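You operate a simulated robot arm through the tools that you are given. There is no shell and no other tool. Be economical: measure what you need, move in short steps, check, and stop when the job is done.

Carry out the task below with a simulated robot arm. There is one attempt and no reset: what you move stays moved.

Task
Draw the gate bolt, brush grease on its top and shoot it home.
Fine: put the brush back. Set down upright: grease brush. Where these are worked on the way, their far stop is far enough and under half their travel is too little: gate bolt. A coat counts when it lies all over at full strength: go over it till it gets no stronger.
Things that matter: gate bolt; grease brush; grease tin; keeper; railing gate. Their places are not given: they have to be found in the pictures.

Only the result counts: the job must be done as asked and must still hold three seconds after the hand-in. Knocking over, shifting, dropping, spilling or breaking anything else fails it.

Robot
A 7-joint arm with a two-finger gripper, fixed in place. Base frame: the origin is at the foot of the arm, x ahead of it, y to its left, z up. Readings come in m, degrees, newtons and seconds.
With the tool pointing down near the work surface it reaches from about 0.22 to 0.68 m from the base axis. Its first joint turns from -66.0 to 66.0 degrees. Payload 2.45 kg.
Tool frame: the origin (TCP) lies between the finger pads and is the grasp point; the fingertips stand 0.026 m ahead of it; z points along the fingers, y is the line along which they close. The gripper opens to 0.096 m. The gripper's body begins 0.069 m behind the TCP.
Orientation is that of the tool frame in the base frame, as a unit quaternion [w, x, y, z]. With the fingers straight down and closing along the base's y, the tool's x points along the base's -x, its y along +y and its z along -z.

Tools
- The arm moves only by the tool servo_tool. Its argument "series" is a list that holds one entry, the list of rows, each a list of 6 numbers: the shift along the tool's x, y, z in m, then the turn, a rotation vector about the tool's x, y, z in degrees. In form: [[[dx, dy, dz, ax, ay, az], ...]]. A call has 1 to 20 rows; each row is the pose to reach, as a shift and turn from the pose commanded when the call began, along the tool's axes at that moment. "claw" is the opening, from 0 (shut) to 1 (fully open), set as the call begins (left out, the last holds). A row lasts 0.2 s, in which the tool goes at most 0.05 m and 8.6 degrees; a call with a longer step from one row to the next is refused whole, and so is a gripper value outside its range. Where a pose cannot be reached the arm comes as near as it can. A force on the tool above 90 N (or 10 N above the force at the start of the call, whichever is more), or a blocked arm, ends the call early, and 0.2 s more pass. The fingers move at their own pace and stop on an object; they squeeze with about 26 N. The grip force told is the motor's: it shows also when the fingers shut on nothing. Time passes only in rows, and 0.2 s behind the last, so rows that repeat a pose let the fingers close. It gives the time, the measured TCP pose, the force on the tool (base axes), the opening and the grip force at its end, in the units of the frame above (readings bear some noise), with the torque about the TCP (base axes, N m) and any sound that the robot's microphone picked up.
- Cameras (640 x 400 px; columns grow to the right, rows downward): "scene" is fixed at [0.14, -0.3729, 1.4296]; the picture's right is [0.96, -0.29, 0.00], its down [-0.11, -0.37, -0.92] and it looks along [0.27, 0.88, -0.38] (base axes); focal length 214 px, centre (320, 200). "wrist" rides on the gripper at [0.082, 0.003, -0.098] in the tool frame; the picture's right is [-0.04, 1.00, 0.00], its down [-0.73, -0.03, -0.68] and it looks along [-0.68, -0.03, 0.73] (tool axes); focal length 256 px, centre (320, 200).
- capture(camera): a new picture of that camera. No time passes.
- locate(camera, pixels): there is no depth. For up to 12 entries [column, row, z] of the newest picture of that camera ("zoom" is the newest enlarged one), the place [x, y] in the base frame at which the ray of that pixel passes the height z, good to about 0.002 m, but the place of the scene camera against the robot may be out by one fixed shift of up to 0.018 m in any direction. No time passes.
- inspect(camera, box): a new picture of the part [left, top, right, bottom] of that camera's present view, enlarged. No time passes.
- sign_off(): hands the job in; it is judged then, once.

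Keep the steps short. Do not move on a guess: measure, check each grasp and each placing, and mend mistakes. In all there are 80 turns and 38 pictures (those below and enlarged ones count). Leave the gripper open and the arm clear of the work at the hand-in unless told otherwise, and finish with a single line.

The tools are called after "Request:" by a JSON object that holds its "name" and its "arguments". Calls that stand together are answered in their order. servo_tool: Moves the arm, as the interface text tells. Its arguments: {"type":"object","properties":{"series":{"type":"array","items":{"type":"array","items":{"type":"array","items":{"type":"number"}}}},"claw":{"type":"number"}},"required":["series"]} The other tools are called the same way: capture (camera) takes a picture; locate (camera, pixels) gives the place at which the rays of pixels pass given heights; inspect (camera, box) takes an enlarged picture of a part of a camera's view; sign_off () hands the job in.

At the start:

```text
time_s: 0.0
tool_pos: [0.358, 0.1242, 1.3699]
tool_rot: [0.0, 0.001, 1.0, -0.001]
wrist_force: [0.4, 0.8, -0.1]
wrist_torque: [0.02, -0.02, 0.01]
finger_gap: 0.0958
grasp_force: 0.2
```

scene: 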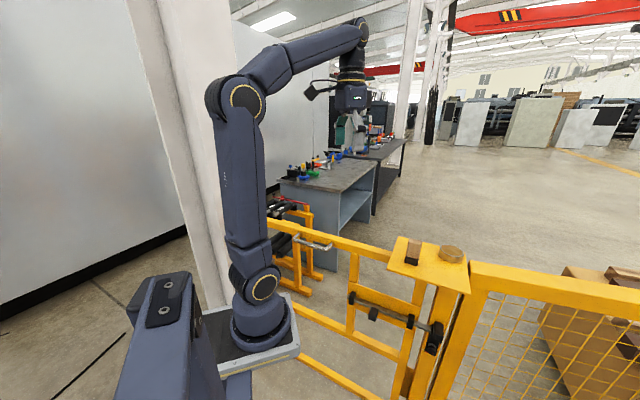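
wrist: 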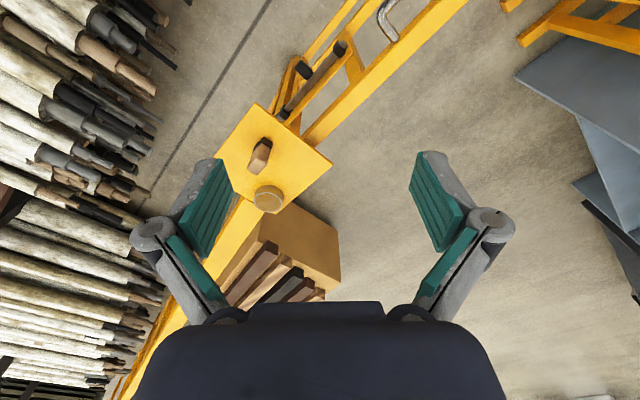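

The scene shows a yellow gate with a bolt around (370-440, 300-350) and a platform with a brush and tin around (410-450, 250). I'll enlarge both views.

Request:
{"name": "inspect", "arguments": {"camera": "scene", "box": [320, 220, 480, 370]}}

Request:
{"name": "inspect", "arguments": {"camera": "wrist", "box": [200, 0, 420, 220]}}

```text
2.67 times, centred on (400, 295) of scene
```

zoom: 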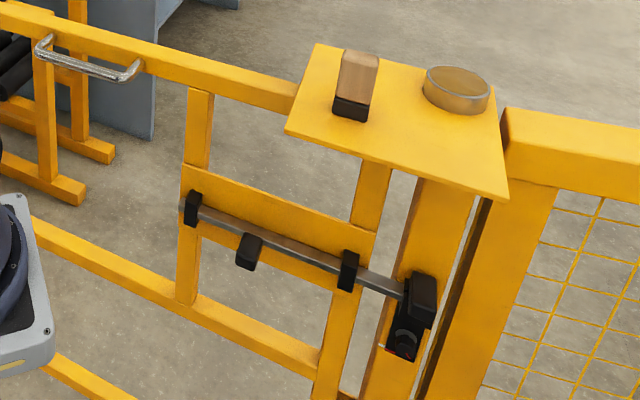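

```text
1.82 times, centred on (310, 110) of wrist
```

zoom: 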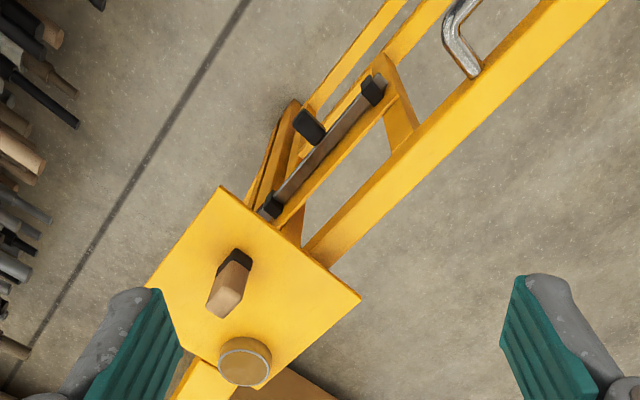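

I see a brush (wood over black bristles), a tin, and a bolt with a dark knob. Next I'll triangulate them with rays from both views.

Request:
{"name": "locate", "arguments": {"camera": "scene", "pixels": [[451.3, 250, 0.6], [451.3, 250, 0.8], [451.3, 250, 1.0], [391.2, 273, 0.6], [391.2, 273, 0.8], [467.6, 294, 0.6], [467.6, 294, 0.8], [372.6, 314.5, 0.4], [372.6, 314.5, 0.6], [372.6, 314.5, 0.8], [351, 298, 0.5], [351, 298, 0.7]]}}

Request:
{"name": "locate", "arguments": {"camera": "wrist", "pixels": [[268.8, 192.4, 0.6], [268.8, 192.4, 0.8], [268.8, 192.4, 1.0], [256, 103, 0.6], [256, 103, 0.8], [218, 158, 0.6], [218, 158, 0.8], [304, 69, 0.4], [304, 69, 0.6], [304, 69, 0.8], [342, 46, 0.5], [342, 46, 0.7]]}}

```text
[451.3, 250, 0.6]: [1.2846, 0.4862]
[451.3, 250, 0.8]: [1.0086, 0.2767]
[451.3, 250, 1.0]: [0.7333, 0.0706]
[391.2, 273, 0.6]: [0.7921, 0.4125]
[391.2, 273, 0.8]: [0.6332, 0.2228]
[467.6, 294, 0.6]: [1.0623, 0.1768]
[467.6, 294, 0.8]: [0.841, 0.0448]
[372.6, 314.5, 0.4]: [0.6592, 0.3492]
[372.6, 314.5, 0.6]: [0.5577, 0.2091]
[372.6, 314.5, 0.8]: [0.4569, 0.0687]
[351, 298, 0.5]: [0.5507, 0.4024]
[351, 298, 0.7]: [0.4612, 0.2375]
```

```text
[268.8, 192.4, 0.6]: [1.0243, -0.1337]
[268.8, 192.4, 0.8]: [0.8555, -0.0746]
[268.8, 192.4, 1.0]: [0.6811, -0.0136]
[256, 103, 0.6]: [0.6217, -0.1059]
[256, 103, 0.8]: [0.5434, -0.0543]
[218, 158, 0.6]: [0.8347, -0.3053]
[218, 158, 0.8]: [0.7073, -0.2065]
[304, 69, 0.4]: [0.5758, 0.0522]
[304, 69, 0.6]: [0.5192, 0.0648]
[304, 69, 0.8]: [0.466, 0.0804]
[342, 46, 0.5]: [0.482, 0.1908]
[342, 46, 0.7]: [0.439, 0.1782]
```

The tin top comes out near (0.63, 0.0, 1.06) and the bolt at z≈0.8 around (0.46, 0.075). I'll enlarge the wrist view for the tin and brush, and the scene view for the bolt.

Request:
{"name": "inspect", "arguments": {"camera": "wrist", "box": [220, 100, 340, 220]}}

Request:
{"name": "inspect", "arguments": {"camera": "scene", "box": [340, 270, 450, 370]}}

```text
3.33 times, centred on (280, 160) of wrist
```

zoom: 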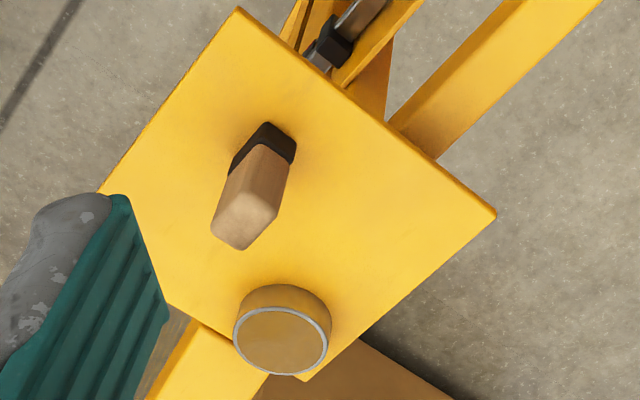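

```text
4.00 times, centred on (395, 320) of scene
```

zoom: 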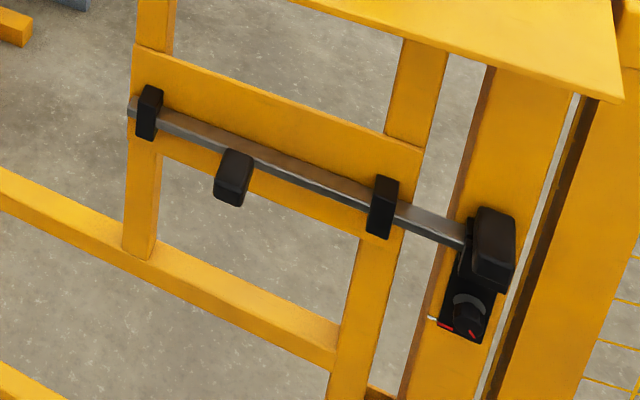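

The tin is open and full of grease, and the keeper has a dial-like part below it. I'll measure the shelf corners at z=1.02 and the bolt points at z≈0.79.

Request:
{"name": "locate", "arguments": {"camera": "wrist", "pixels": [[256, 101.5, 1.02], [333, 164.5, 1.02], [215.5, 157, 1.02], [275, 213, 1.02], [342, 46, 0.79], [282.5, 114, 0.79], [289, 107, 0.79], [268.5, 202, 1.06], [257.5, 145, 1.02], [350, 40, 0.79]]}}

Request:
{"name": "locate", "arguments": {"camera": "scene", "pixels": [[352.5, 295, 0.79], [411, 323, 0.79], [353.5, 306.5, 0.79], [398.5, 328.5, 0.79], [372.6, 314.5, 0.79], [437, 332, 0.79], [436, 343, 0.7], [391.2, 273, 1.02], [398.8, 238.5, 1.02], [467.6, 293, 1.02]]}}

```text
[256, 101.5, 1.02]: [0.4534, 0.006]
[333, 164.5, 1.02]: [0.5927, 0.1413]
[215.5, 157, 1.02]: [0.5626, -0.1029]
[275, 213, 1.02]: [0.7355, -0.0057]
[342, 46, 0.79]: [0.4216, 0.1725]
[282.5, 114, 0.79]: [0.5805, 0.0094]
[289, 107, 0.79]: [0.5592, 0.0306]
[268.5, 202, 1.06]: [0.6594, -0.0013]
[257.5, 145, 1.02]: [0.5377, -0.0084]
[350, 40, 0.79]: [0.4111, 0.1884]
```

```text
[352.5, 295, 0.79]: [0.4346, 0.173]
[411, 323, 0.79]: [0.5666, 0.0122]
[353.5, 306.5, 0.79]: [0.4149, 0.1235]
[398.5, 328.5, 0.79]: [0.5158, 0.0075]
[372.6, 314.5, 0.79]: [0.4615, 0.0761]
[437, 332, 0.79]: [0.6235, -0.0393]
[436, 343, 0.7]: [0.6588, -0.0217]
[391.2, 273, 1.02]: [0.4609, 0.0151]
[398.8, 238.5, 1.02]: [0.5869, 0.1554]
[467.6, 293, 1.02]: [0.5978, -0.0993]
```

The gate runs along about (0.70, -0.71) in the base frame. Its robot-side normal is (-0.71, -0.70), the shelf is at z=1.02, and the knob is at about (0.46, 0.076). I'll move the hand to the robot side, yawed 45° to face the gate, to look closer at the bolt and keeper.

Request:
{"name": "servo_tool", "arguments": {"series": [[[0.002, -0.016, 0.043, 0, 0, -5], [0.004, -0.032, 0.087, 0, 0, -10], [0.007, -0.048, 0.13, 0, 0, -15], [0.009, -0.064, 0.173, 0, 0, -20], [0.011, -0.081, 0.217, 0, 0, -25], [0.013, -0.097, 0.26, 0, 0, -30], [0.016, -0.113, 0.303, 0, 0, -35], [0.018, -0.129, 0.347, 0, 0, -40], [0.02, -0.145, 0.39, 0, 0, -45], [0.02, -0.145, 0.39, 0, 0, -45]]]}}

Request:
{"name": "capture", "arguments": {"camera": "wrist"}}

```text
time_s: 2.2
tool_pos: [0.3389, -0.0222, 0.9772]
tool_rot: [0.0, -0.384, 0.923, 0.0]
wrist_force: [0.3, 1.1, -0.6]
wrist_torque: [0.02, 0.01, 0.03]
finger_gap: 0.096
grasp_force: 0.1
```

```text
31 pictures are left
```

wrist: 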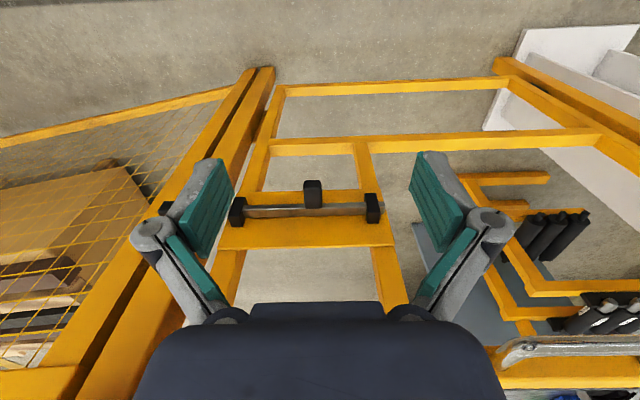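

The bolt is clear between its staples, at (238, 210) and (371, 208), with the knob at (313, 193). The keeper is hidden behind the left finger, so I'll shift the hand about 12 cm toward it and look again.

Request:
{"name": "inspect", "arguments": {"camera": "wrist", "box": [220, 150, 400, 260]}}

Request:
{"name": "locate", "arguments": {"camera": "wrist", "pixels": [[313, 184, 0.79], [371, 208, 0.79], [238, 210, 0.79], [313, 184, 0.7], [371, 208, 0.7], [238, 210, 0.7]]}}

Request:
{"name": "servo_tool", "arguments": {"series": [[[0, -0.04, 0, 0, 0, 0], [0, -0.08, 0, 0, 0, 0], [0, -0.13, 0, 0, 0, 0], [0, -0.13, 0, 0, 0, 0]]]}}

Request:
{"name": "inspect", "arguments": {"camera": "wrist", "box": [220, 130, 420, 290]}}

```text
3.56 times, centred on (310, 205) of wrist
```

zoom: 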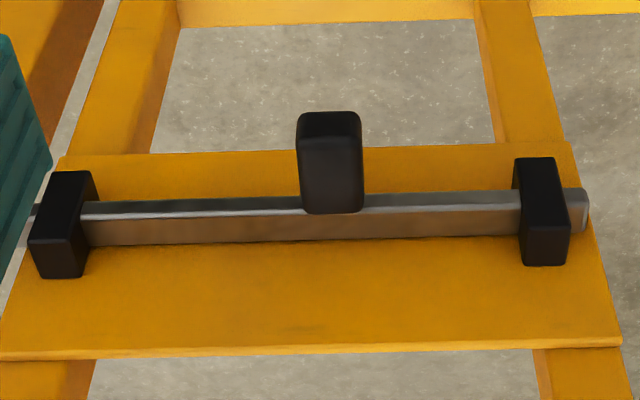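

```text
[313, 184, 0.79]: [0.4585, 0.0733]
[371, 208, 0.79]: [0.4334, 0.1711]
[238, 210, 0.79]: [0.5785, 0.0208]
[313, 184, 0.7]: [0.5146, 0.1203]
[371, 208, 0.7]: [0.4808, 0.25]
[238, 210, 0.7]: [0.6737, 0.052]
```

```text
time_s: 3.2
tool_pos: [0.4312, -0.1157, 0.9802]
tool_rot: [0.0, -0.384, 0.923, 0.0]
wrist_force: [0.3, 0.3, 1.0]
wrist_torque: [-0.02, 0.01, -0.02]
finger_gap: 0.096
grasp_force: 0.1
```

```text
2.50 times, centred on (320, 210) of wrist
```

zoom: 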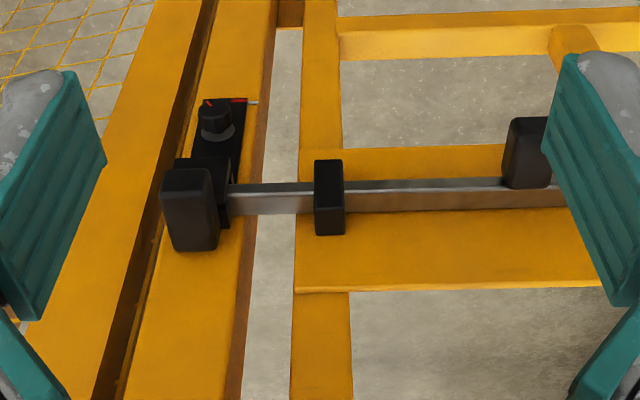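

Below the keeper is a rotary knob on a black plate with red marks and a small pin. I'll enlarge that.

Request:
{"name": "inspect", "arguments": {"camera": "wrist", "box": [245, 150, 335, 230]}}

Request:
{"name": "locate", "arguments": {"camera": "wrist", "pixels": [[278, 176, 0.75], [265, 200, 0.81], [281, 205, 0.8], [324, 194, 0.81], [324, 194, 0.79], [403, 186, 0.8]]}}

```text
5.00 times, centred on (290, 190) of wrist
```

zoom: 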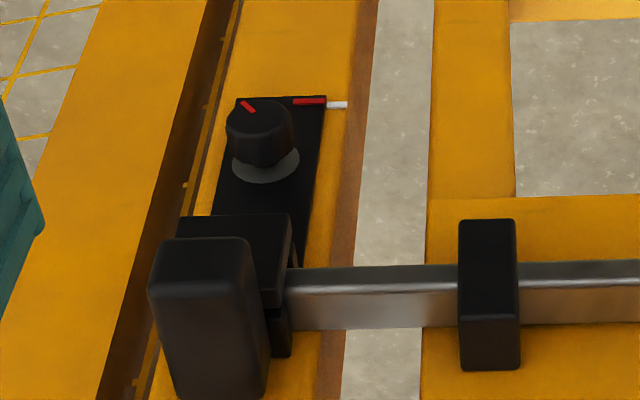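

```text
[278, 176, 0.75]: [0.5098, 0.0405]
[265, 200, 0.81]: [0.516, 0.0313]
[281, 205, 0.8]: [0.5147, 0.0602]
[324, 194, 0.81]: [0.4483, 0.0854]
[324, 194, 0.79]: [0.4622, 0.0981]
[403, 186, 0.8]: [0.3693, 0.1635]
```

The previous wrist picture was from the old pose, so those located points are invalid. I'll take a fresh picture here to triangulate.

Request:
{"name": "capture", "arguments": {"camera": "wrist"}}

```text
27 pictures are left
```

wrist: 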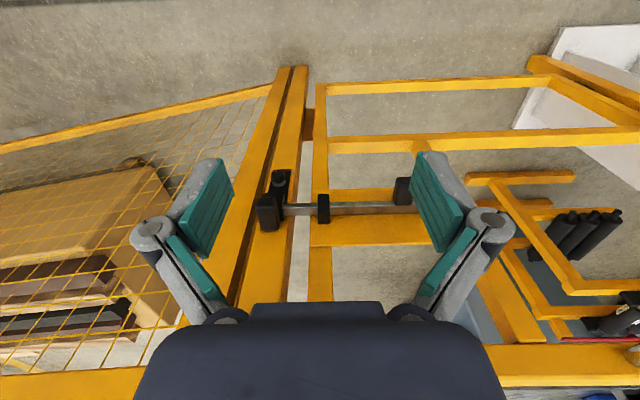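

Request:
{"name": "locate", "arguments": {"camera": "wrist", "pixels": [[396.8, 177.2, 0.79], [411, 177.2, 0.79], [394, 204.8, 0.81], [318.4, 220, 0.82], [329.6, 220, 0.82], [328.8, 190, 0.8], [318.4, 220, 0.8], [263, 228, 0.82], [264, 198, 0.82], [380, 210, 0.8], [380, 204, 0.8], [380, 210, 0.81]]}}

```text
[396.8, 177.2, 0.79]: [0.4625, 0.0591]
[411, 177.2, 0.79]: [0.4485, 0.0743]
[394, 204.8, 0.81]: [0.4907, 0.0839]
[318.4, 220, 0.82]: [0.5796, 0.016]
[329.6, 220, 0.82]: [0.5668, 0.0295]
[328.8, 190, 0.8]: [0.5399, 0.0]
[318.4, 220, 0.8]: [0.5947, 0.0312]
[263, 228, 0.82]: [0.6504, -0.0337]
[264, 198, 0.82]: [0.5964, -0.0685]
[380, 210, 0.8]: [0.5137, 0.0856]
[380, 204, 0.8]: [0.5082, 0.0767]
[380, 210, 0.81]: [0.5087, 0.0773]
```

From the two views, the knob is about 2 cm wide and centred near (0.46, 0.07, 0.80), sticking out about 4 cm toward the robot. The shelf hangs over part of that space, so I'll tilt the tool 40° to point into the gate and go to a pre-grasp about 10 cm back. Then I'll check by picture.

Request:
{"name": "servo_tool", "arguments": {"series": [[[0, 0.022, 0, 0, -8, 0], [0, 0.044, 0, 0, -16, 0], [0, 0.066, 0, 0, -24, 0], [0, 0.09, 0, 0, -32, 0], [0, 0.112, 0, 0, -40, 0], [-0.03, 0.112, 0.034, 0, -40, 0], [-0.06, 0.112, 0.068, 0, -40, 0], [-0.093, 0.112, 0.103, 0, -40, 0], [-0.093, 0.112, 0.103, 0, -40, 0]]]}}

Request:
{"name": "capture", "arguments": {"camera": "wrist"}}

```text
time_s: 5.2
tool_pos: [0.398, -0.0324, 0.945]
tool_rot: [0.315, -0.36, 0.868, 0.132]
wrist_force: [-0.9, -0.4, -0.6]
wrist_torque: [-0.03, 0.02, 0.0]
finger_gap: 0.0959
grasp_force: 0.1
out of reach, approached as far as the arm can: row 4, 5, 6, 7, 8, 9
```

```text
26 pictures are left
```

wrist: 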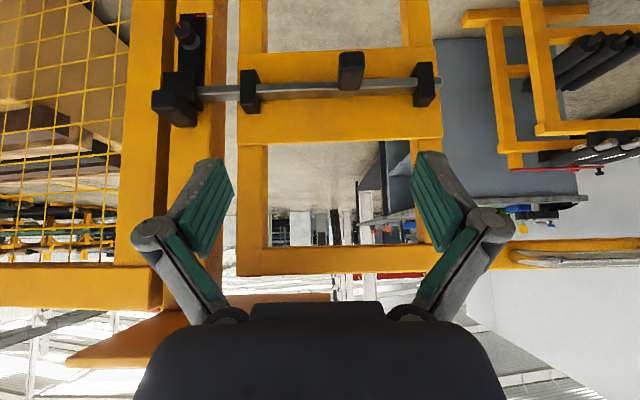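

At 40° tilt the arm falls short, stopping at (0.398, -0.032, 0.945). I'll cross-check the knob from this view and then use a smaller tilt.

Request:
{"name": "locate", "arguments": {"camera": "wrist", "pixels": [[351, 72, 0.78], [351, 72, 0.8], [424, 84, 0.8], [250, 90, 0.8], [424, 84, 0.78], [250, 90, 0.78], [178, 100, 0.8], [424, 96, 0.82], [250, 102, 0.82]]}}

Request:
{"name": "inspect", "arguments": {"camera": "wrist", "box": [230, 20, 450, 140]}}

```text
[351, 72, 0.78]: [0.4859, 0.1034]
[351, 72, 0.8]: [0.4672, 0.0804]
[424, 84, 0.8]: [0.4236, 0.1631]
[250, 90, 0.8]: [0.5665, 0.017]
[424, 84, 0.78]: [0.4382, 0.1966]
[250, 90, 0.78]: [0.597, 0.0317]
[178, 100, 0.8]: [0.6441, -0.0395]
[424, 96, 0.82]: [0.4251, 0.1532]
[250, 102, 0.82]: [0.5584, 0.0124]
```

```text
2.91 times, centred on (340, 80) of wrist
```

zoom: 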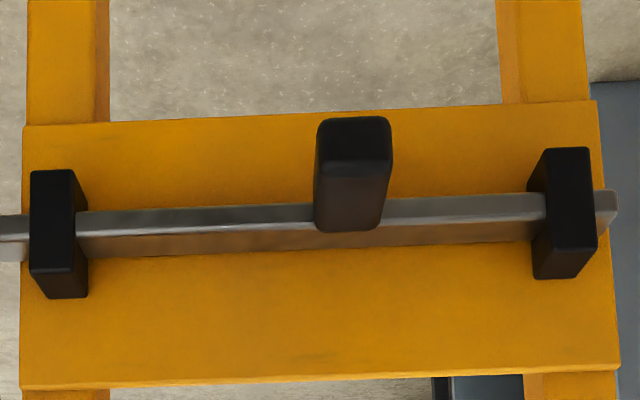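

The knob centre is consistent at about (0.467, 0.080, 0.795). I'll reduce the tilt to about 28° with no shift and read where the arm settles.

Request:
{"name": "servo_tool", "arguments": {"series": [[[0, 0, 0, 0, 6, 0], [0, 0, 0, 0, 12, 0], [0, 0, 0, 0, 12, 0]]]}}

```text
time_s: 6.0
tool_pos: [0.3979, -0.0309, 0.9431]
tool_rot: [0.222, -0.373, 0.896, 0.093]
wrist_force: [-0.1, -0.3, 0.6]
wrist_torque: [-0.01, -0.01, 0.01]
finger_gap: 0.0959
grasp_force: 0.1
```

Shifts count from the reached pose, and the tilt is now 28°. Next I'll lower to a spot in front of the knob (s≈0.28, z≈0.81), still clear of it.

Request:
{"name": "servo_tool", "arguments": {"series": [[[0.011, 0.007, 0.032, 0, 0, 0], [0.022, 0.015, 0.064, 0, 0, 0], [0.033, 0.022, 0.095, 0, 0, 0], [0.044, 0.029, 0.127, 0, 0, 0], [0.044, 0.029, 0.127, 0, 0, 0]]]}}

Request:
{"name": "capture", "arguments": {"camera": "wrist"}}

```text
time_s: 7.2
tool_pos: [0.3912, 0.0045, 0.8109]
tool_rot: [0.224, -0.372, 0.896, 0.092]
wrist_force: [0.6, 0.3, 0.0]
wrist_torque: [-0.01, -0.01, -0.01]
finger_gap: 0.096
grasp_force: 0.1
out of reach, approached as far as the arm can: row 1
```

```text
24 pictures are left
```

wrist: 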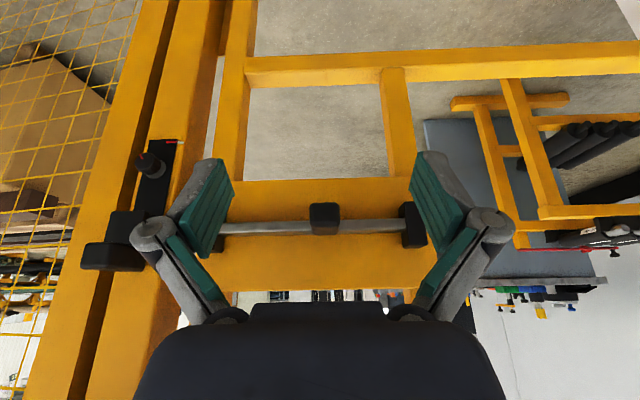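

The knob at (324, 218) is centred between the fingers. I'll enlarge it to get its height from this near-level view.

Request:
{"name": "inspect", "arguments": {"camera": "wrist", "box": [270, 170, 430, 270]}}

Request:
{"name": "locate", "arguments": {"camera": "wrist", "pixels": [[324, 203, 0.78], [324, 203, 0.77], [324, 220, 0.8], [324, 220, 0.79], [324, 234, 0.81], [324, 234, 0.8], [360, 228, 0.8], [360, 228, 0.79]]}}

```text
4.00 times, centred on (350, 220) of wrist
```

zoom: 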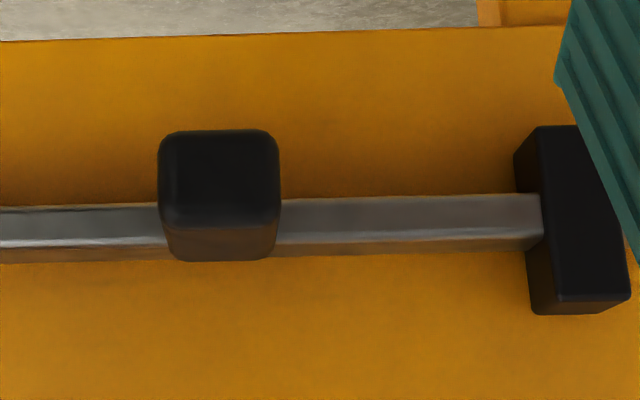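

```text
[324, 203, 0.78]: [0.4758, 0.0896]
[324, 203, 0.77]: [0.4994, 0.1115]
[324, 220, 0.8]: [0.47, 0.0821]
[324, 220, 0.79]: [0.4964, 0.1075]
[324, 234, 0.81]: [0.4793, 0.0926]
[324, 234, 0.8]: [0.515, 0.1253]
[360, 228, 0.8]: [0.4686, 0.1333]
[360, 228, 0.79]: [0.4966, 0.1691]
```

The knob spans z 0.79–0.81, with its front at s≈0.37 and the bar front at s≈0.41. I'll advance so the pads straddle the knob, then close.

Request:
{"name": "servo_tool", "arguments": {"series": [[[-0.02, 0, 0.0127, 0, 0, 0], [-0.04, 0, 0.0254, 0, 0, 0], [-0.06, 0, 0.038, 0, 0, 0], [-0.083, 0, 0.0507, 0, 0, 0], [-0.083, 0, 0.0507, 0, 0, 0]]]}}

Request:
{"name": "servo_tool", "arguments": {"series": [[[0, 0, 0, 0, 0, 0], [0, 0, 0, 0, 0, 0], [0, 0, 0, 0, 0, 0], [0, 0, 0, 0, 0, 0], [0, 0, 0, 0, 0, 0]]], "claw": 0}}

Request:
{"name": "capture", "arguments": {"camera": "wrist"}}

```text
time_s: 8.4
tool_pos: [0.4613, 0.0767, 0.8046]
tool_rot: [0.224, -0.371, 0.896, 0.093]
wrist_force: [0.3, 0.2, 1.0]
wrist_torque: [0.0, -0.01, -0.02]
finger_gap: 0.0958
grasp_force: 0.0
```

```text
time_s: 9.6
tool_pos: [0.4605, 0.0756, 0.8034]
tool_rot: [0.223, -0.373, 0.896, 0.093]
wrist_force: [-0.1, -0.1, 1.1]
wrist_torque: [0.08, 0.02, 0.0]
finger_gap: 0.0256
grasp_force: 37.0
```

```text
22 pictures are left
```

wrist: 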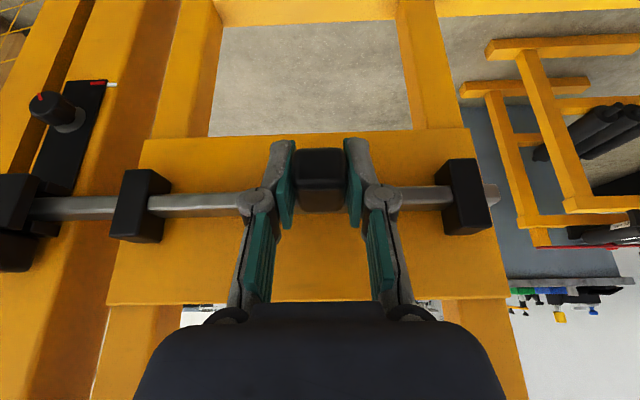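

The knob is held, with a gap of 25.6 mm. I'll draw along +y_tool, away from the keeper, in small steps and watch the force.

Request:
{"name": "servo_tool", "arguments": {"series": [[[0, 0.005, 0, 0, 0, 0], [0, 0.01, 0, 0, 0, 0], [0, 0.015, 0, 0, 0, 0], [0, 0.02, 0, 0, 0, 0], [0, 0.02, 0, 0, 0, 0]]]}}

```text
time_s: 10.8
tool_pos: [0.4472, 0.0909, 0.8039]
tool_rot: [0.225, -0.372, 0.896, 0.092]
wrist_force: [1.3, -0.6, 17.2]
wrist_torque: [-0.25, -0.06, 0.04]
finger_gap: 0.0256
grasp_force: 44.4
```

It moved 2 cm with little resistance along the bolt, though there is a 17 N vertical force. I'll continue and raise slightly, by 1 mm.

Request:
{"name": "servo_tool", "arguments": {"series": [[[-0.0, 0.005, -0.001, 0, 0, 0], [0, 0.01, -0.001, 0, 0, 0], [0, 0.015, -0.001, 0, 0, 0], [0, 0.015, -0.001, 0, 0, 0]]]}}

Request:
{"name": "capture", "arguments": {"camera": "wrist"}}

```text
time_s: 11.8
tool_pos: [0.4346, 0.0994, 0.8043]
tool_rot: [0.223, -0.372, 0.896, 0.092]
wrist_force: [-0.2, 0.4, 1.6]
wrist_torque: [-0.61, 0.73, -0.06]
finger_gap: 0.0254
grasp_force: 44.8
```

```text
21 pictures are left
```

wrist: 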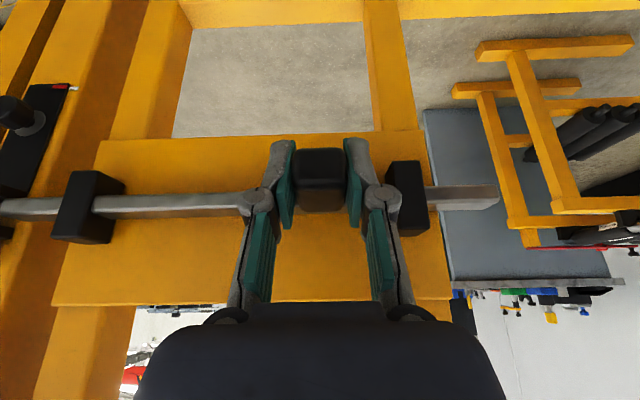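

Drawn about 3.5 cm and the tail is sticking out past the staple. The finger bulge is getting near the staple, so I'll continue 1.5 cm in small steps.

Request:
{"name": "servo_tool", "arguments": {"series": [[[0, 0.004, 0, 0, 0, 0], [0, 0.008, 0, 0, 0, 0], [0, 0.012, 0, 0, 0, 0], [0, 0.016, 0, 0, 0, 0], [0, 0.016, 0, 0, 0, 0]]]}}

Request:
{"name": "capture", "arguments": {"camera": "wrist"}}

```text
time_s: 13.0
tool_pos: [0.4234, 0.1103, 0.8048]
tool_rot: [0.223, -0.371, 0.897, 0.092]
wrist_force: [2.3, -1.7, -14.5]
wrist_torque: [0.11, -0.13, -0.05]
finger_gap: 0.0256
grasp_force: 44.8
```

```text
20 pictures are left
```

wrist: 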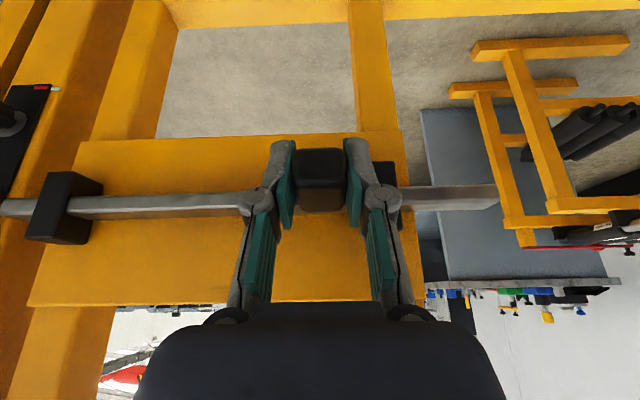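

Drawn about 5 cm (t 0.272 → 0.221). I'll try a few more millimetres and then check the bolt tip in the scene view.

Request:
{"name": "servo_tool", "arguments": {"series": [[[0, 0.003, 0, 0, 0, 0], [0, 0.006, 0, 0, 0, 0], [0, 0.006, 0, 0, 0, 0]]]}}

Request:
{"name": "inspect", "arguments": {"camera": "scene", "box": [340, 270, 450, 370]}}

```text
time_s: 13.8
tool_pos: [0.4233, 0.1098, 0.8044]
tool_rot: [0.224, -0.368, 0.898, 0.087]
wrist_force: [24.2, -27.9, -15.4]
wrist_torque: [-0.02, -0.47, -0.54]
finger_gap: 0.0258
grasp_force: 44.6
```

```text
4.00 times, centred on (395, 320) of scene
```

zoom: 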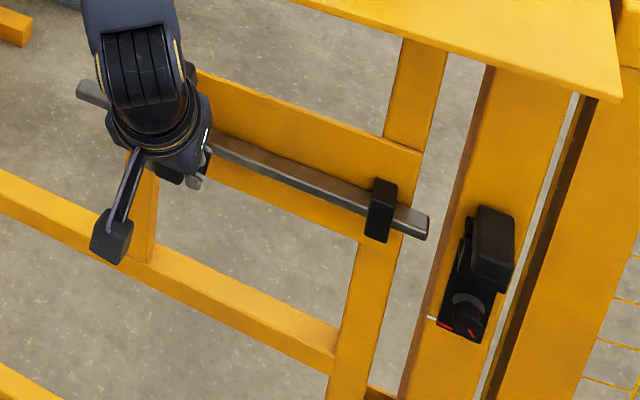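

Resistance is about 37 N along the axis with no further motion, and the bolt tip is clear of the keeper, so the bolt is drawn. I'll relieve the push, open the fingers only slightly and withdraw straight back.

Request:
{"name": "servo_tool", "arguments": {"series": [[[0, -0.006, 0, 0, 0, 0], [0, -0.007, 0, 0, 0, 0]]]}}

Request:
{"name": "servo_tool", "arguments": {"series": [[[0, 0, 0, 0, 0, 0], [0, 0, 0, 0, 0, 0], [0.02, 0, -0.0127, 0, 0, 0], [0.04, 0, -0.0254, 0, 0, 0], [0.06, 0, -0.038, 0, 0, 0], [0.083, 0, -0.0507, 0, 0, 0], [0.083, 0, -0.0507, 0, 0, 0]]], "claw": 0.33}}

Request:
{"name": "capture", "arguments": {"camera": "wrist"}}

```text
time_s: 14.4
tool_pos: [0.425, 0.111, 0.8058]
tool_rot: [0.223, -0.373, 0.896, 0.094]
wrist_force: [6.8, -8.5, -0.4]
wrist_torque: [-1.03, 0.61, -0.33]
finger_gap: 0.0261
grasp_force: 45.7
```

```text
time_s: 16.0
tool_pos: [0.3668, 0.039, 0.8022]
tool_rot: [0.223, -0.372, 0.896, 0.093]
wrist_force: [-0.4, 0.0, -0.2]
wrist_torque: [-0.02, -0.03, 0.02]
finger_gap: 0.0318
grasp_force: 0.0
out of reach, approached as far as the arm can: row 6, 7
```

```text
18 pictures are left
```

wrist: 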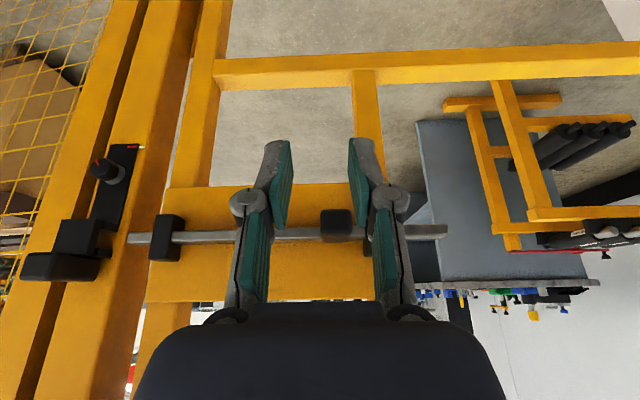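

The bolt stays drawn. Next I'll rise beside the shelf with the tool back to vertical, fingers opening, to look at the brush and tin.

Request:
{"name": "servo_tool", "arguments": {"series": [[[-0.017, -0.01, -0.038, 0, 2.3, 0], [-0.034, -0.02, -0.076, 0, 4.6, 0], [-0.05, -0.03, -0.115, 0, 7, 0], [-0.067, -0.04, -0.153, 0, 9.3, 0], [-0.084, -0.05, -0.191, 0, 11.7, 0], [-0.1, -0.06, -0.229, 0, 14, 0], [-0.117, -0.075, -0.268, 0, 16.3, 0], [-0.134, -0.09, -0.306, 0, 18.7, 0], [-0.151, -0.105, -0.344, 0, 21, 0], [-0.167, -0.12, -0.382, 0, 23.3, 0], [-0.184, -0.135, -0.421, 0, 25.7, 0], [-0.201, -0.148, -0.459, 0, 28, 0], [-0.201, -0.148, -0.459, 0, 28, 0]]], "claw": 1}}

Request:
{"name": "capture", "arguments": {"camera": "wrist"}}

```text
time_s: 18.8
tool_pos: [0.4433, -0.0934, 1.3011]
tool_rot: [0.0, -0.383, 0.924, -0.001]
wrist_force: [0.0, -0.7, 0.9]
wrist_torque: [0.01, 0.03, 0.0]
finger_gap: 0.0961
grasp_force: 0.0
out of reach, approached as far as the arm can: row 1, 2, 3
```

```text
17 pictures are left
```

wrist: 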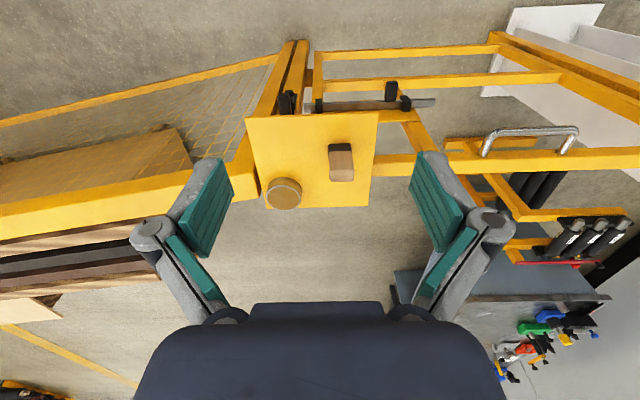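

The shelf, brush (341, 162) and tin (284, 192) are in clear view. I'll enlarge this.

Request:
{"name": "inspect", "arguments": {"camera": "wrist", "box": [240, 105, 400, 215]}}

```text
3.64 times, centred on (320, 160) of wrist
```

zoom: 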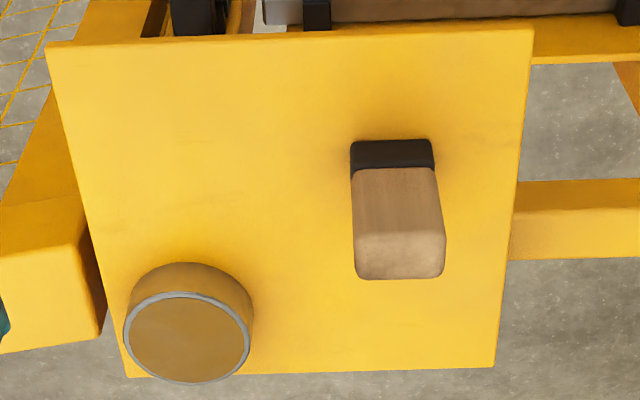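

Request:
{"name": "locate", "arguments": {"camera": "zoom", "pixels": [[352, 143, 1.02], [433, 140, 1.02], [355, 232, 1.1], [443, 230, 1.1], [355, 232, 1.08], [443, 230, 1.08], [358, 276, 1.1], [442, 276, 1.1], [47, 43, 1.02], [530, 28, 1.02], [494, 366, 1.02], [187, 338, 1.06]]}}

```text
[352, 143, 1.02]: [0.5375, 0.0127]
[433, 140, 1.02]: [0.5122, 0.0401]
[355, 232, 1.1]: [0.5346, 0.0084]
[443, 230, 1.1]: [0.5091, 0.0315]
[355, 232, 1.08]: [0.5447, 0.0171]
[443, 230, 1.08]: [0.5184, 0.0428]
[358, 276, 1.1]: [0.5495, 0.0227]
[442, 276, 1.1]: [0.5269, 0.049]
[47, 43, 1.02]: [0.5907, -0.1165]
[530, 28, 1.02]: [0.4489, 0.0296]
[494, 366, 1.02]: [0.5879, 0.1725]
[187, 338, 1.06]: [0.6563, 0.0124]
```

Triangulation gives these results:
- The shelf is at z≈1.05.
- The brush is centred at (0.522, 0.020), 35 × 21 mm, with its top at z≈1.116.
- The tin is centred at (0.640, 0.003), about 60 mm across, with its rim at z≈1.08.

I'll grasp the upright brush with the tool tilted 42°, so that later the hand clears the shelf while painting. First I'll go to a pre-grasp.

Request:
{"name": "servo_tool", "arguments": {"series": [[[-0.03, 0.008, 0.02, 0, -7, 0], [-0.05, 0.016, 0.04, 0, -14, 0], [-0.07, 0.0245, 0.06, 0, -21, 0], [-0.082, 0.0245, 0.09, 0, -28, 0], [-0.082, 0.0245, 0.115, 0, -35, 0], [-0.082, 0.0245, 0.142, 0, -42, 0], [-0.082, 0.0245, 0.142, 0, -42, 0]]], "claw": 0.62}}

Request:
{"name": "capture", "arguments": {"camera": "wrist"}}

```text
time_s: 20.4
tool_pos: [0.4867, -0.0168, 1.1592]
tool_rot: [0.332, -0.357, 0.862, 0.138]
wrist_force: [-0.2, -0.4, 0.4]
wrist_torque: [0.0, 0.01, -0.03]
finger_gap: 0.0593
grasp_force: 0.1
```

```text
15 pictures are left
```

wrist: 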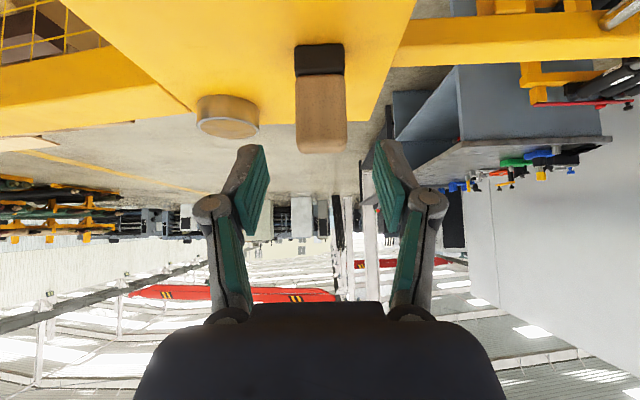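

The brush is centred between the fingers. I'll check heights once more with this view.

Request:
{"name": "locate", "arguments": {"camera": "wrist", "pixels": [[320, 44, 1.05], [320, 44, 1.04], [321, 75, 1.07], [321, 140, 1.11], [321, 152, 1.115], [228, 130, 1.08], [199, 130, 1.08], [259, 130, 1.08], [320, 152, 1.11]]}}

```text
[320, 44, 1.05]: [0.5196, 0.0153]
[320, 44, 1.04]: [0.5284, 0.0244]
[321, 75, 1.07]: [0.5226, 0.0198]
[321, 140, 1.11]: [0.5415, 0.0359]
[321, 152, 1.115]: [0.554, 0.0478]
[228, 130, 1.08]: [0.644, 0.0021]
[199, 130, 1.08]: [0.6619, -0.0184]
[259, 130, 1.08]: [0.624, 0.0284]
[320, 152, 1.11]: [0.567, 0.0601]
```

All consistent: the brush spans z 1.05 to about 1.12, with bristles below about 1.075. I'll advance along the tool and then close.

Request:
{"name": "servo_tool", "arguments": {"series": [[[-0.001, 0, 0.02, 0, 0, 0], [-0.002, 0, 0.04, 0, 0, 0], [-0.003, 0, 0.058, 0, 0, 0], [-0.004, 0, 0.0748, 0, 0, 0], [-0.004, 0, 0.0748, 0, 0, 0]]]}}

Request:
{"name": "servo_tool", "arguments": {"series": [[[0, 0, 0, 0, 0, 0], [0, 0, 0, 0, 0, 0], [0, 0, 0, 0, 0, 0], [0, 0, 0, 0, 0, 0]]], "claw": 0}}

Request:
{"name": "servo_tool", "arguments": {"series": [[[-0.013, 0, -0.015, 0, 0, 0], [-0.027, 0, -0.03, 0, 0, 0], [-0.04, 0, -0.045, 0, 0, 0], [-0.04, 0, -0.045, 0, 0, 0]]]}}

Request:
{"name": "capture", "arguments": {"camera": "wrist"}}

```text
time_s: 21.6
tool_pos: [0.523, 0.0197, 1.1081]
tool_rot: [0.331, -0.357, 0.862, 0.137]
wrist_force: [0.2, 0.4, 0.0]
wrist_torque: [-0.03, -0.01, -0.02]
finger_gap: 0.0595
grasp_force: 0.0
```

```text
time_s: 22.6
tool_pos: [0.5224, 0.0188, 1.1071]
tool_rot: [0.332, -0.357, 0.862, 0.137]
wrist_force: [0.3, 0.1, 1.1]
wrist_torque: [-0.02, 0.0, -0.01]
finger_gap: 0.0319
grasp_force: 26.4
```

```text
time_s: 23.6
tool_pos: [0.5223, 0.0201, 1.1671]
tool_rot: [0.331, -0.357, 0.863, 0.137]
wrist_force: [-0.2, 0.2, -0.9]
wrist_torque: [0.0, -0.01, -0.04]
finger_gap: 0.032
grasp_force: 26.0
```

```text
14 pictures are left
```

wrist: 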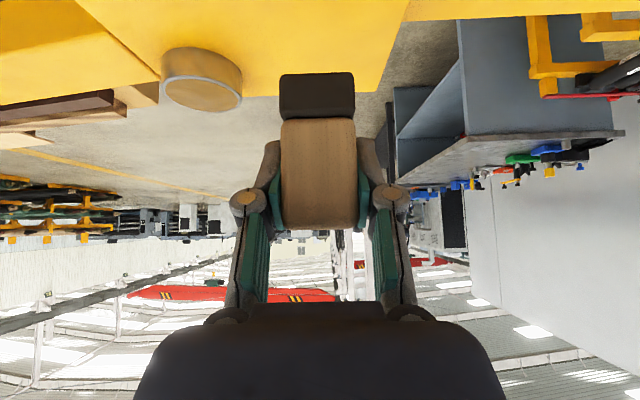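

The brush is held and upright, with its bottom about 57 mm below the TCP. I'll carry it over the tin and then lower carefully.

Request:
{"name": "servo_tool", "arguments": {"series": [[[-0.0135, -0.024, 0.012, 0, 0, 0], [-0.027, -0.048, 0.024, 0, 0, 0], [-0.04, -0.072, 0.036, 0, 0, 0], [-0.054, -0.097, 0.0485, 0, 0, 0], [-0.054, -0.097, 0.0485, 0, 0, 0]]]}}

Request:
{"name": "inspect", "arguments": {"camera": "wrist", "box": [200, 0, 440, 150]}}

```text
time_s: 24.8
tool_pos: [0.6425, 0.0009, 1.1664]
tool_rot: [0.33, -0.358, 0.862, 0.137]
wrist_force: [-0.5, -0.1, -0.5]
wrist_torque: [0.0, 0.03, 0.02]
finger_gap: 0.0317
grasp_force: 26.0
```

```text
2.67 times, centred on (320, 75) of wrist
```

zoom: 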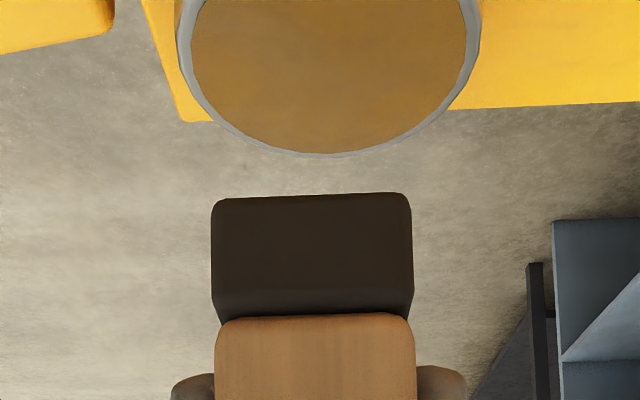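

Request:
{"name": "locate", "arguments": {"camera": "zoom", "pixels": [[177, 25, 1.08], [480, 20, 1.08], [330, 157, 1.08], [330, 157, 1.09], [177, 25, 1.09], [480, 20, 1.09]]}}

```text
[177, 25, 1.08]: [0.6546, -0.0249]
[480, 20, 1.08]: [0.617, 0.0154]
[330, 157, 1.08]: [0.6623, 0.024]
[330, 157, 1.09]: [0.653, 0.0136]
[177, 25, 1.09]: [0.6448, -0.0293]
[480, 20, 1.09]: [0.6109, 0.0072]
```

The tin centre matches the TCP within about 3 mm. I'll lower the brush by 42 mm; a contact force would stop it early.

Request:
{"name": "servo_tool", "arguments": {"series": [[[0.0067, 0, 0.0074, 0, 0, 0], [0.0134, 0, 0.0149, 0, 0, 0], [0.0187, 0, 0.0208, 0, 0, 0], [0.0227, 0, 0.0253, 0, 0, 0], [0.0254, 0, 0.0282, 0, 0, 0], [0.0281, 0, 0.0312, 0, 0, 0], [0.0281, 0, 0.0312, 0, 0, 0]]]}}

```text
time_s: 26.4
tool_pos: [0.6429, 0.0007, 1.1276]
tool_rot: [0.335, -0.357, 0.862, 0.135]
wrist_force: [0.7, -0.9, 26.3]
wrist_torque: [0.04, 0.0, 0.01]
finger_gap: 0.0324
grasp_force: 25.8
```

Contact was 26 N with the bristles pressed into the grease at z≈1.07. I'll lift straight up and check the bristles and the grip.

Request:
{"name": "servo_tool", "arguments": {"series": [[[-0.003, 0, -0.0033, 0, 0, 0], [-0.01, 0, -0.011, 0, 0, 0], [-0.022, 0, -0.0245, 0, 0, 0], [-0.034, 0, -0.038, 0, 0, 0], [-0.047, 0, -0.052, 0, 0, 0], [-0.047, 0, -0.052, 0, 0, 0]]]}}

Request:
{"name": "inspect", "arguments": {"camera": "wrist", "box": [200, 0, 440, 150]}}

```text
time_s: 27.8
tool_pos: [0.6417, 0.0002, 1.1958]
tool_rot: [0.331, -0.357, 0.863, 0.136]
wrist_force: [-0.8, 0.0, -0.3]
wrist_torque: [0.01, 0.0, -0.01]
finger_gap: 0.0318
grasp_force: 25.7
```

```text
2.67 times, centred on (320, 75) of wrist
```

zoom: 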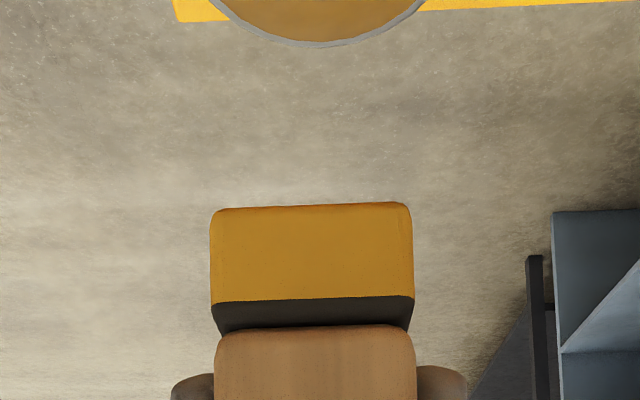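

The bristles are loaded with grease, and the brush slid up about 2–3 mm in the grip. Before going under the shelf edge I'll look at the hand's shape in the scene to judge clearance.

Request:
{"name": "inspect", "arguments": {"camera": "scene", "box": [300, 110, 500, 290]}}

```text
2.22 times, centred on (400, 200) of scene
```

zoom: 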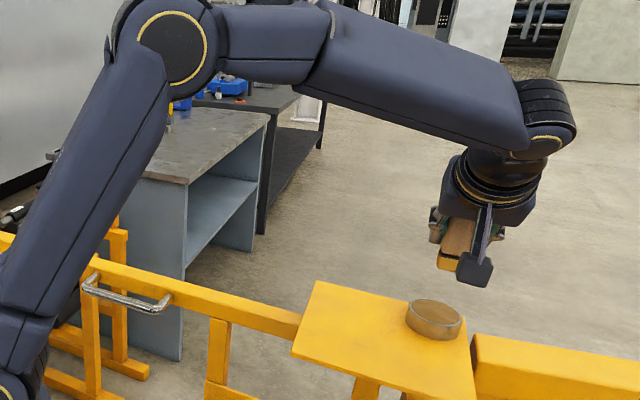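

The wrist joint is bulky, so at 42° it would come too close to the shelf edge when painting the bar part under it. I'll set the brush back at its spot and regrip it at about 52°. First I'll carry it back over its place.

Request:
{"name": "servo_tool", "arguments": {"series": [[[0.013, 0.024, -0.012, 0, 0, 0], [0.0265, 0.049, -0.024, 0, 0, 0], [0.04, 0.073, -0.036, 0, 0, 0], [0.053, 0.0975, -0.0477, 0, 0, 0], [0.0768, 0.0975, -0.0213, 0, 0, 0], [0.1005, 0.0975, 0.0051, 0, 0, 0], [0.1005, 0.0975, 0.0051, 0, 0, 0]]]}}

Request:
{"name": "servo_tool", "arguments": {"series": [[[0.0067, 0, 0.0074, 0, 0, 0], [0.0087, 0, 0.0097, 0, 0, 0], [0.0107, 0, 0.0119, 0, 0, 0], [0.0124, 0, 0.0137, 0, 0, 0], [0.0137, 0, 0.0152, 0, 0, 0], [0.0147, 0, 0.0163, 0, 0, 0], [0.0147, 0, 0.0163, 0, 0, 0]]]}}

```text
time_s: 29.4
tool_pos: [0.5249, 0.0193, 1.1224]
tool_rot: [0.331, -0.358, 0.862, 0.137]
wrist_force: [0.6, -0.7, -0.5]
wrist_torque: [0.03, 0.0, -0.02]
finger_gap: 0.0318
grasp_force: 25.7
```

```text
time_s: 31.0
tool_pos: [0.5239, 0.021, 1.104]
tool_rot: [0.333, -0.357, 0.862, 0.135]
wrist_force: [-1.6, -1.8, 25.8]
wrist_torque: [0.04, 0.02, 0.0]
finger_gap: 0.032
grasp_force: 26.3
```

The brush is touching down (26 N at TCP z 1.104). I'll ease up 1.5 mm, open, rotate 10° in place around the brush and close again.

Request:
{"name": "servo_tool", "arguments": {"series": [[[-0.001, 0, -0.0011, 0, 0, 0], [-0.0013, 0, -0.0015, 0, 0, 0]]]}}

Request:
{"name": "servo_tool", "arguments": {"series": [[[0, 0, 0, 0, 0, 0], [0, 0, 0, 0, 0, 0], [0, 0, 0, 0, -5, 0], [0, 0, 0, 0, -10, 0], [0, 0, 0, 0, -10, 0]]], "claw": 0.55}}

Request:
{"name": "inspect", "arguments": {"camera": "wrist", "box": [200, 0, 440, 240]}}

```text
time_s: 31.6
tool_pos: [0.5236, 0.0204, 1.1026]
tool_rot: [0.331, -0.358, 0.862, 0.138]
wrist_force: [6.7, 2.7, 15.6]
wrist_torque: [0.15, -0.3, -0.01]
finger_gap: 0.032
grasp_force: 25.7
```

```text
time_s: 32.8
tool_pos: [0.5238, 0.02, 1.1042]
tool_rot: [0.405, -0.343, 0.831, 0.168]
wrist_force: [0.1, 0.1, 0.4]
wrist_torque: [-0.01, 0.03, -0.01]
finger_gap: 0.0526
grasp_force: 0.0
```

```text
1.67 times, centred on (320, 120) of wrist
```

zoom: 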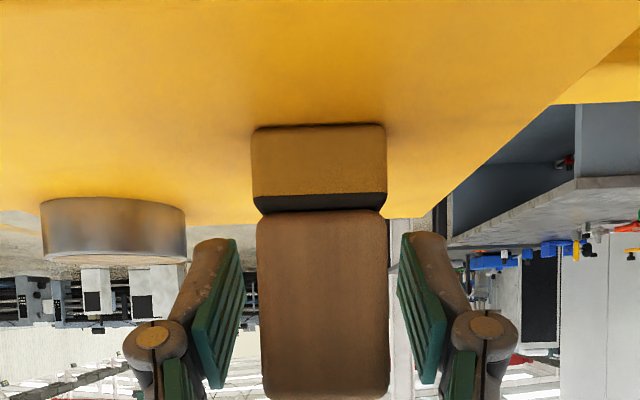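

The brush stands upright between the fingers with the tool at 52°. I'll close, lift, carry it to the tin and dip lightly.

Request:
{"name": "servo_tool", "arguments": {"series": [[[0, 0, 0, 0, 0, 0], [0, 0, 0, 0, 0, 0], [0, 0, 0, 0, 0, 0], [0, 0, 0, 0, 0, 0], [-0.0158, 0, -0.0123, 0, 0, 0], [-0.0315, 0, -0.0247, 0, 0, 0], [-0.0473, 0, -0.037, 0, 0, 0], [-0.0473, 0, -0.037, 0, 0, 0]]], "claw": 0}}

Request:
{"name": "servo_tool", "arguments": {"series": [[[-0.011, -0.0243, 0.0142, 0, 0, 0], [-0.022, -0.0487, 0.0284, 0, 0, 0], [-0.0333, -0.073, 0.0425, 0, 0, 0], [-0.0444, -0.0973, 0.0567, 0, 0, 0], [-0.0444, -0.0973, 0.0567, 0, 0, 0]]]}}

Request:
{"name": "servo_tool", "arguments": {"series": [[[0.009, 0, 0.0072, 0, 0, 0], [0.018, 0, 0.0142, 0, 0, 0], [0.024, 0, 0.019, 0, 0, 0], [0.027, 0, 0.0211, 0, 0, 0], [0.0284, 0, 0.0222, 0, 0, 0], [0.0284, 0, 0.0222, 0, 0, 0]]]}}

```text
time_s: 34.6
tool_pos: [0.5232, 0.0207, 1.1631]
tool_rot: [0.404, -0.345, 0.83, 0.168]
wrist_force: [0.4, -0.6, 0.5]
wrist_torque: [-0.01, 0.0, 0.04]
finger_gap: 0.0315
grasp_force: 26.0
```

```text
time_s: 35.8
tool_pos: [0.6434, 0.0029, 1.1637]
tool_rot: [0.405, -0.343, 0.831, 0.167]
wrist_force: [0.2, 0.5, 0.4]
wrist_torque: [0.01, -0.02, 0.05]
finger_gap: 0.0317
grasp_force: 26.3
```

```text
time_s: 37.2
tool_pos: [0.6423, 0.0029, 1.1276]
tool_rot: [0.406, -0.344, 0.83, 0.168]
wrist_force: [-0.9, 1.0, 0.5]
wrist_torque: [-0.01, 0.0, -0.02]
finger_gap: 0.0317
grasp_force: 25.8
```

No contact yet; I'll go 3 mm deeper and then lift.

Request:
{"name": "servo_tool", "arguments": {"series": [[[0.0012, 0, 0.0009, 0, 0, 0], [0.0024, 0, 0.0018, 0, 0, 0], [0.0024, 0, 0.0018, 0, 0, 0]]]}}

Request:
{"name": "servo_tool", "arguments": {"series": [[[-0.01, 0, -0.0078, 0, 0, 0], [-0.025, 0, -0.0195, 0, 0, 0], [-0.04, 0, -0.031, 0, 0, 0], [-0.055, 0, -0.043, 0, 0, 0], [-0.055, 0, -0.043, 0, 0, 0]]]}}

```text
time_s: 38.0
tool_pos: [0.6421, 0.0022, 1.1276]
tool_rot: [0.407, -0.344, 0.83, 0.167]
wrist_force: [-2.0, -0.1, 17.6]
wrist_torque: [-0.2, 0.25, -0.06]
finger_gap: 0.0313
grasp_force: 25.5
```

```text
time_s: 39.2
tool_pos: [0.6414, 0.0015, 1.1959]
tool_rot: [0.405, -0.344, 0.83, 0.168]
wrist_force: [-0.1, -1.0, -0.2]
wrist_torque: [-0.04, -0.02, 0.01]
finger_gap: 0.0316
grasp_force: 26.0
```

The bristles are reloaded. Now I'll carry the brush out past the shelf's side edge (t≈0.257) and go down in front of the gate's top rail, in two checked stages.

Request:
{"name": "servo_tool", "arguments": {"series": [[[0.01, 0.039, -0.0125, 0, 0, 0], [0.02, 0.078, -0.025, 0, 0, 0], [0.029, 0.117, -0.0376, 0, 0, 0], [0.039, 0.156, -0.05, 0, 0, 0], [0.049, 0.195, -0.0627, 0, 0, 0], [0.049, 0.195, -0.0627, 0, 0, 0]]]}}

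Request:
{"name": "servo_tool", "arguments": {"series": [[[0.0311, 0, 0.0243, 0, 0, 0], [0.0622, 0, 0.0487, 0, 0, 0], [0.0934, 0, 0.073, 0, 0, 0], [0.0934, 0, 0.073, 0, 0, 0]]]}}

```text
time_s: 40.6
tool_pos: [0.4491, 0.0834, 1.1969]
tool_rot: [0.405, -0.344, 0.83, 0.168]
wrist_force: [-0.3, 0.4, -0.3]
wrist_torque: [-0.02, -0.02, -0.01]
finger_gap: 0.0317
grasp_force: 26.3
```

```text
time_s: 41.6
tool_pos: [0.4507, 0.0829, 1.0764]
tool_rot: [0.405, -0.344, 0.831, 0.168]
wrist_force: [-0.1, 0.2, -0.1]
wrist_torque: [0.0, -0.01, 0.02]
finger_gap: 0.0316
grasp_force: 25.9
```

Reachable and clear. I'll descend to z≈0.885, just above the bar level.

Request:
{"name": "servo_tool", "arguments": {"series": [[[0.0351, 0, 0.0175, 0, 0, 0], [0.0652, 0, 0.041, 0, 0, 0], [0.0953, 0, 0.0646, 0, 0, 0], [0.1254, 0, 0.088, 0, 0, 0], [0.1555, 0, 0.1117, 0, 0, 0], [0.1555, 0, 0.1117, 0, 0, 0]]]}}

Request:
{"name": "capture", "arguments": {"camera": "wrist"}}

```text
time_s: 42.2
tool_pos: [0.4576, 0.0767, 1.0122]
tool_rot: [0.415, -0.346, 0.824, 0.169]
wrist_force: [-43.1, -11.1, 42.1]
wrist_torque: [-2.12, -1.09, -2.31]
finger_gap: 0.0315
grasp_force: 26.0
out of reach, approached as far as the arm can: row 1, 2, 3
stopped in row 3: the force on the tool passed its limit at 135 N (the readings are from after the stop); the commanded pose is now the measured one
```

```text
9 pictures are left
```

wrist: 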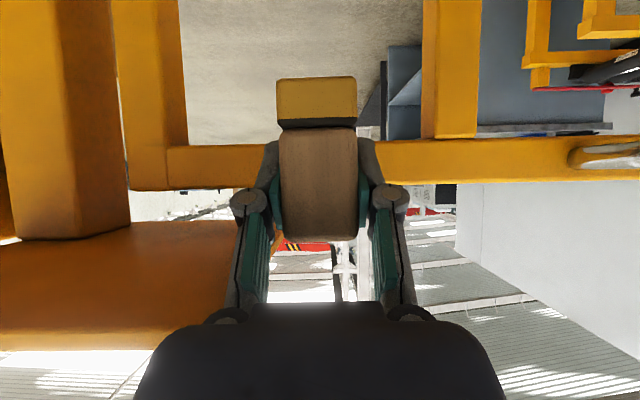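

The hand body struck the shelf's side edge: the arm drifted to t=0.269 because the retreat was out of reach. I'll back off up and away from the shelf, then reduce the tilt for the descent.

Request:
{"name": "servo_tool", "arguments": {"series": [[[-0.004, 0.008, -0.003, 0, 0, 0], [-0.008, 0.016, -0.006, 0, 0, 0], [-0.016, 0.028, -0.012, 0, 4, 0], [-0.016, 0.04, -0.012, 0, 10, 0], [-0.016, 0.04, -0.012, 0, 17, 0], [-0.016, 0.04, -0.012, 0, 17, 0]]]}}

Request:
{"name": "inspect", "arguments": {"camera": "scene", "box": [320, 200, 500, 370]}}

```text
time_s: 43.6
tool_pos: [0.4325, 0.1071, 1.0306]
tool_rot: [0.288, -0.367, 0.877, 0.115]
wrist_force: [0.6, 0.2, -0.4]
wrist_torque: [0.0, -0.01, -0.01]
finger_gap: 0.0315
grasp_force: 26.0
out of reach, approached as far as the arm can: row 1, 2, 3, 4
```

```text
2.35 times, centred on (410, 285) of scene
```

zoom: 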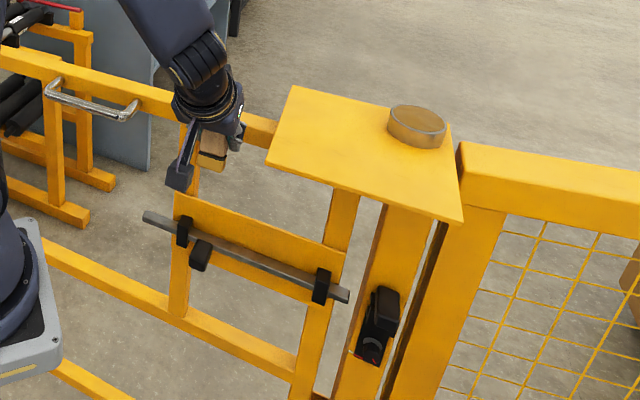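

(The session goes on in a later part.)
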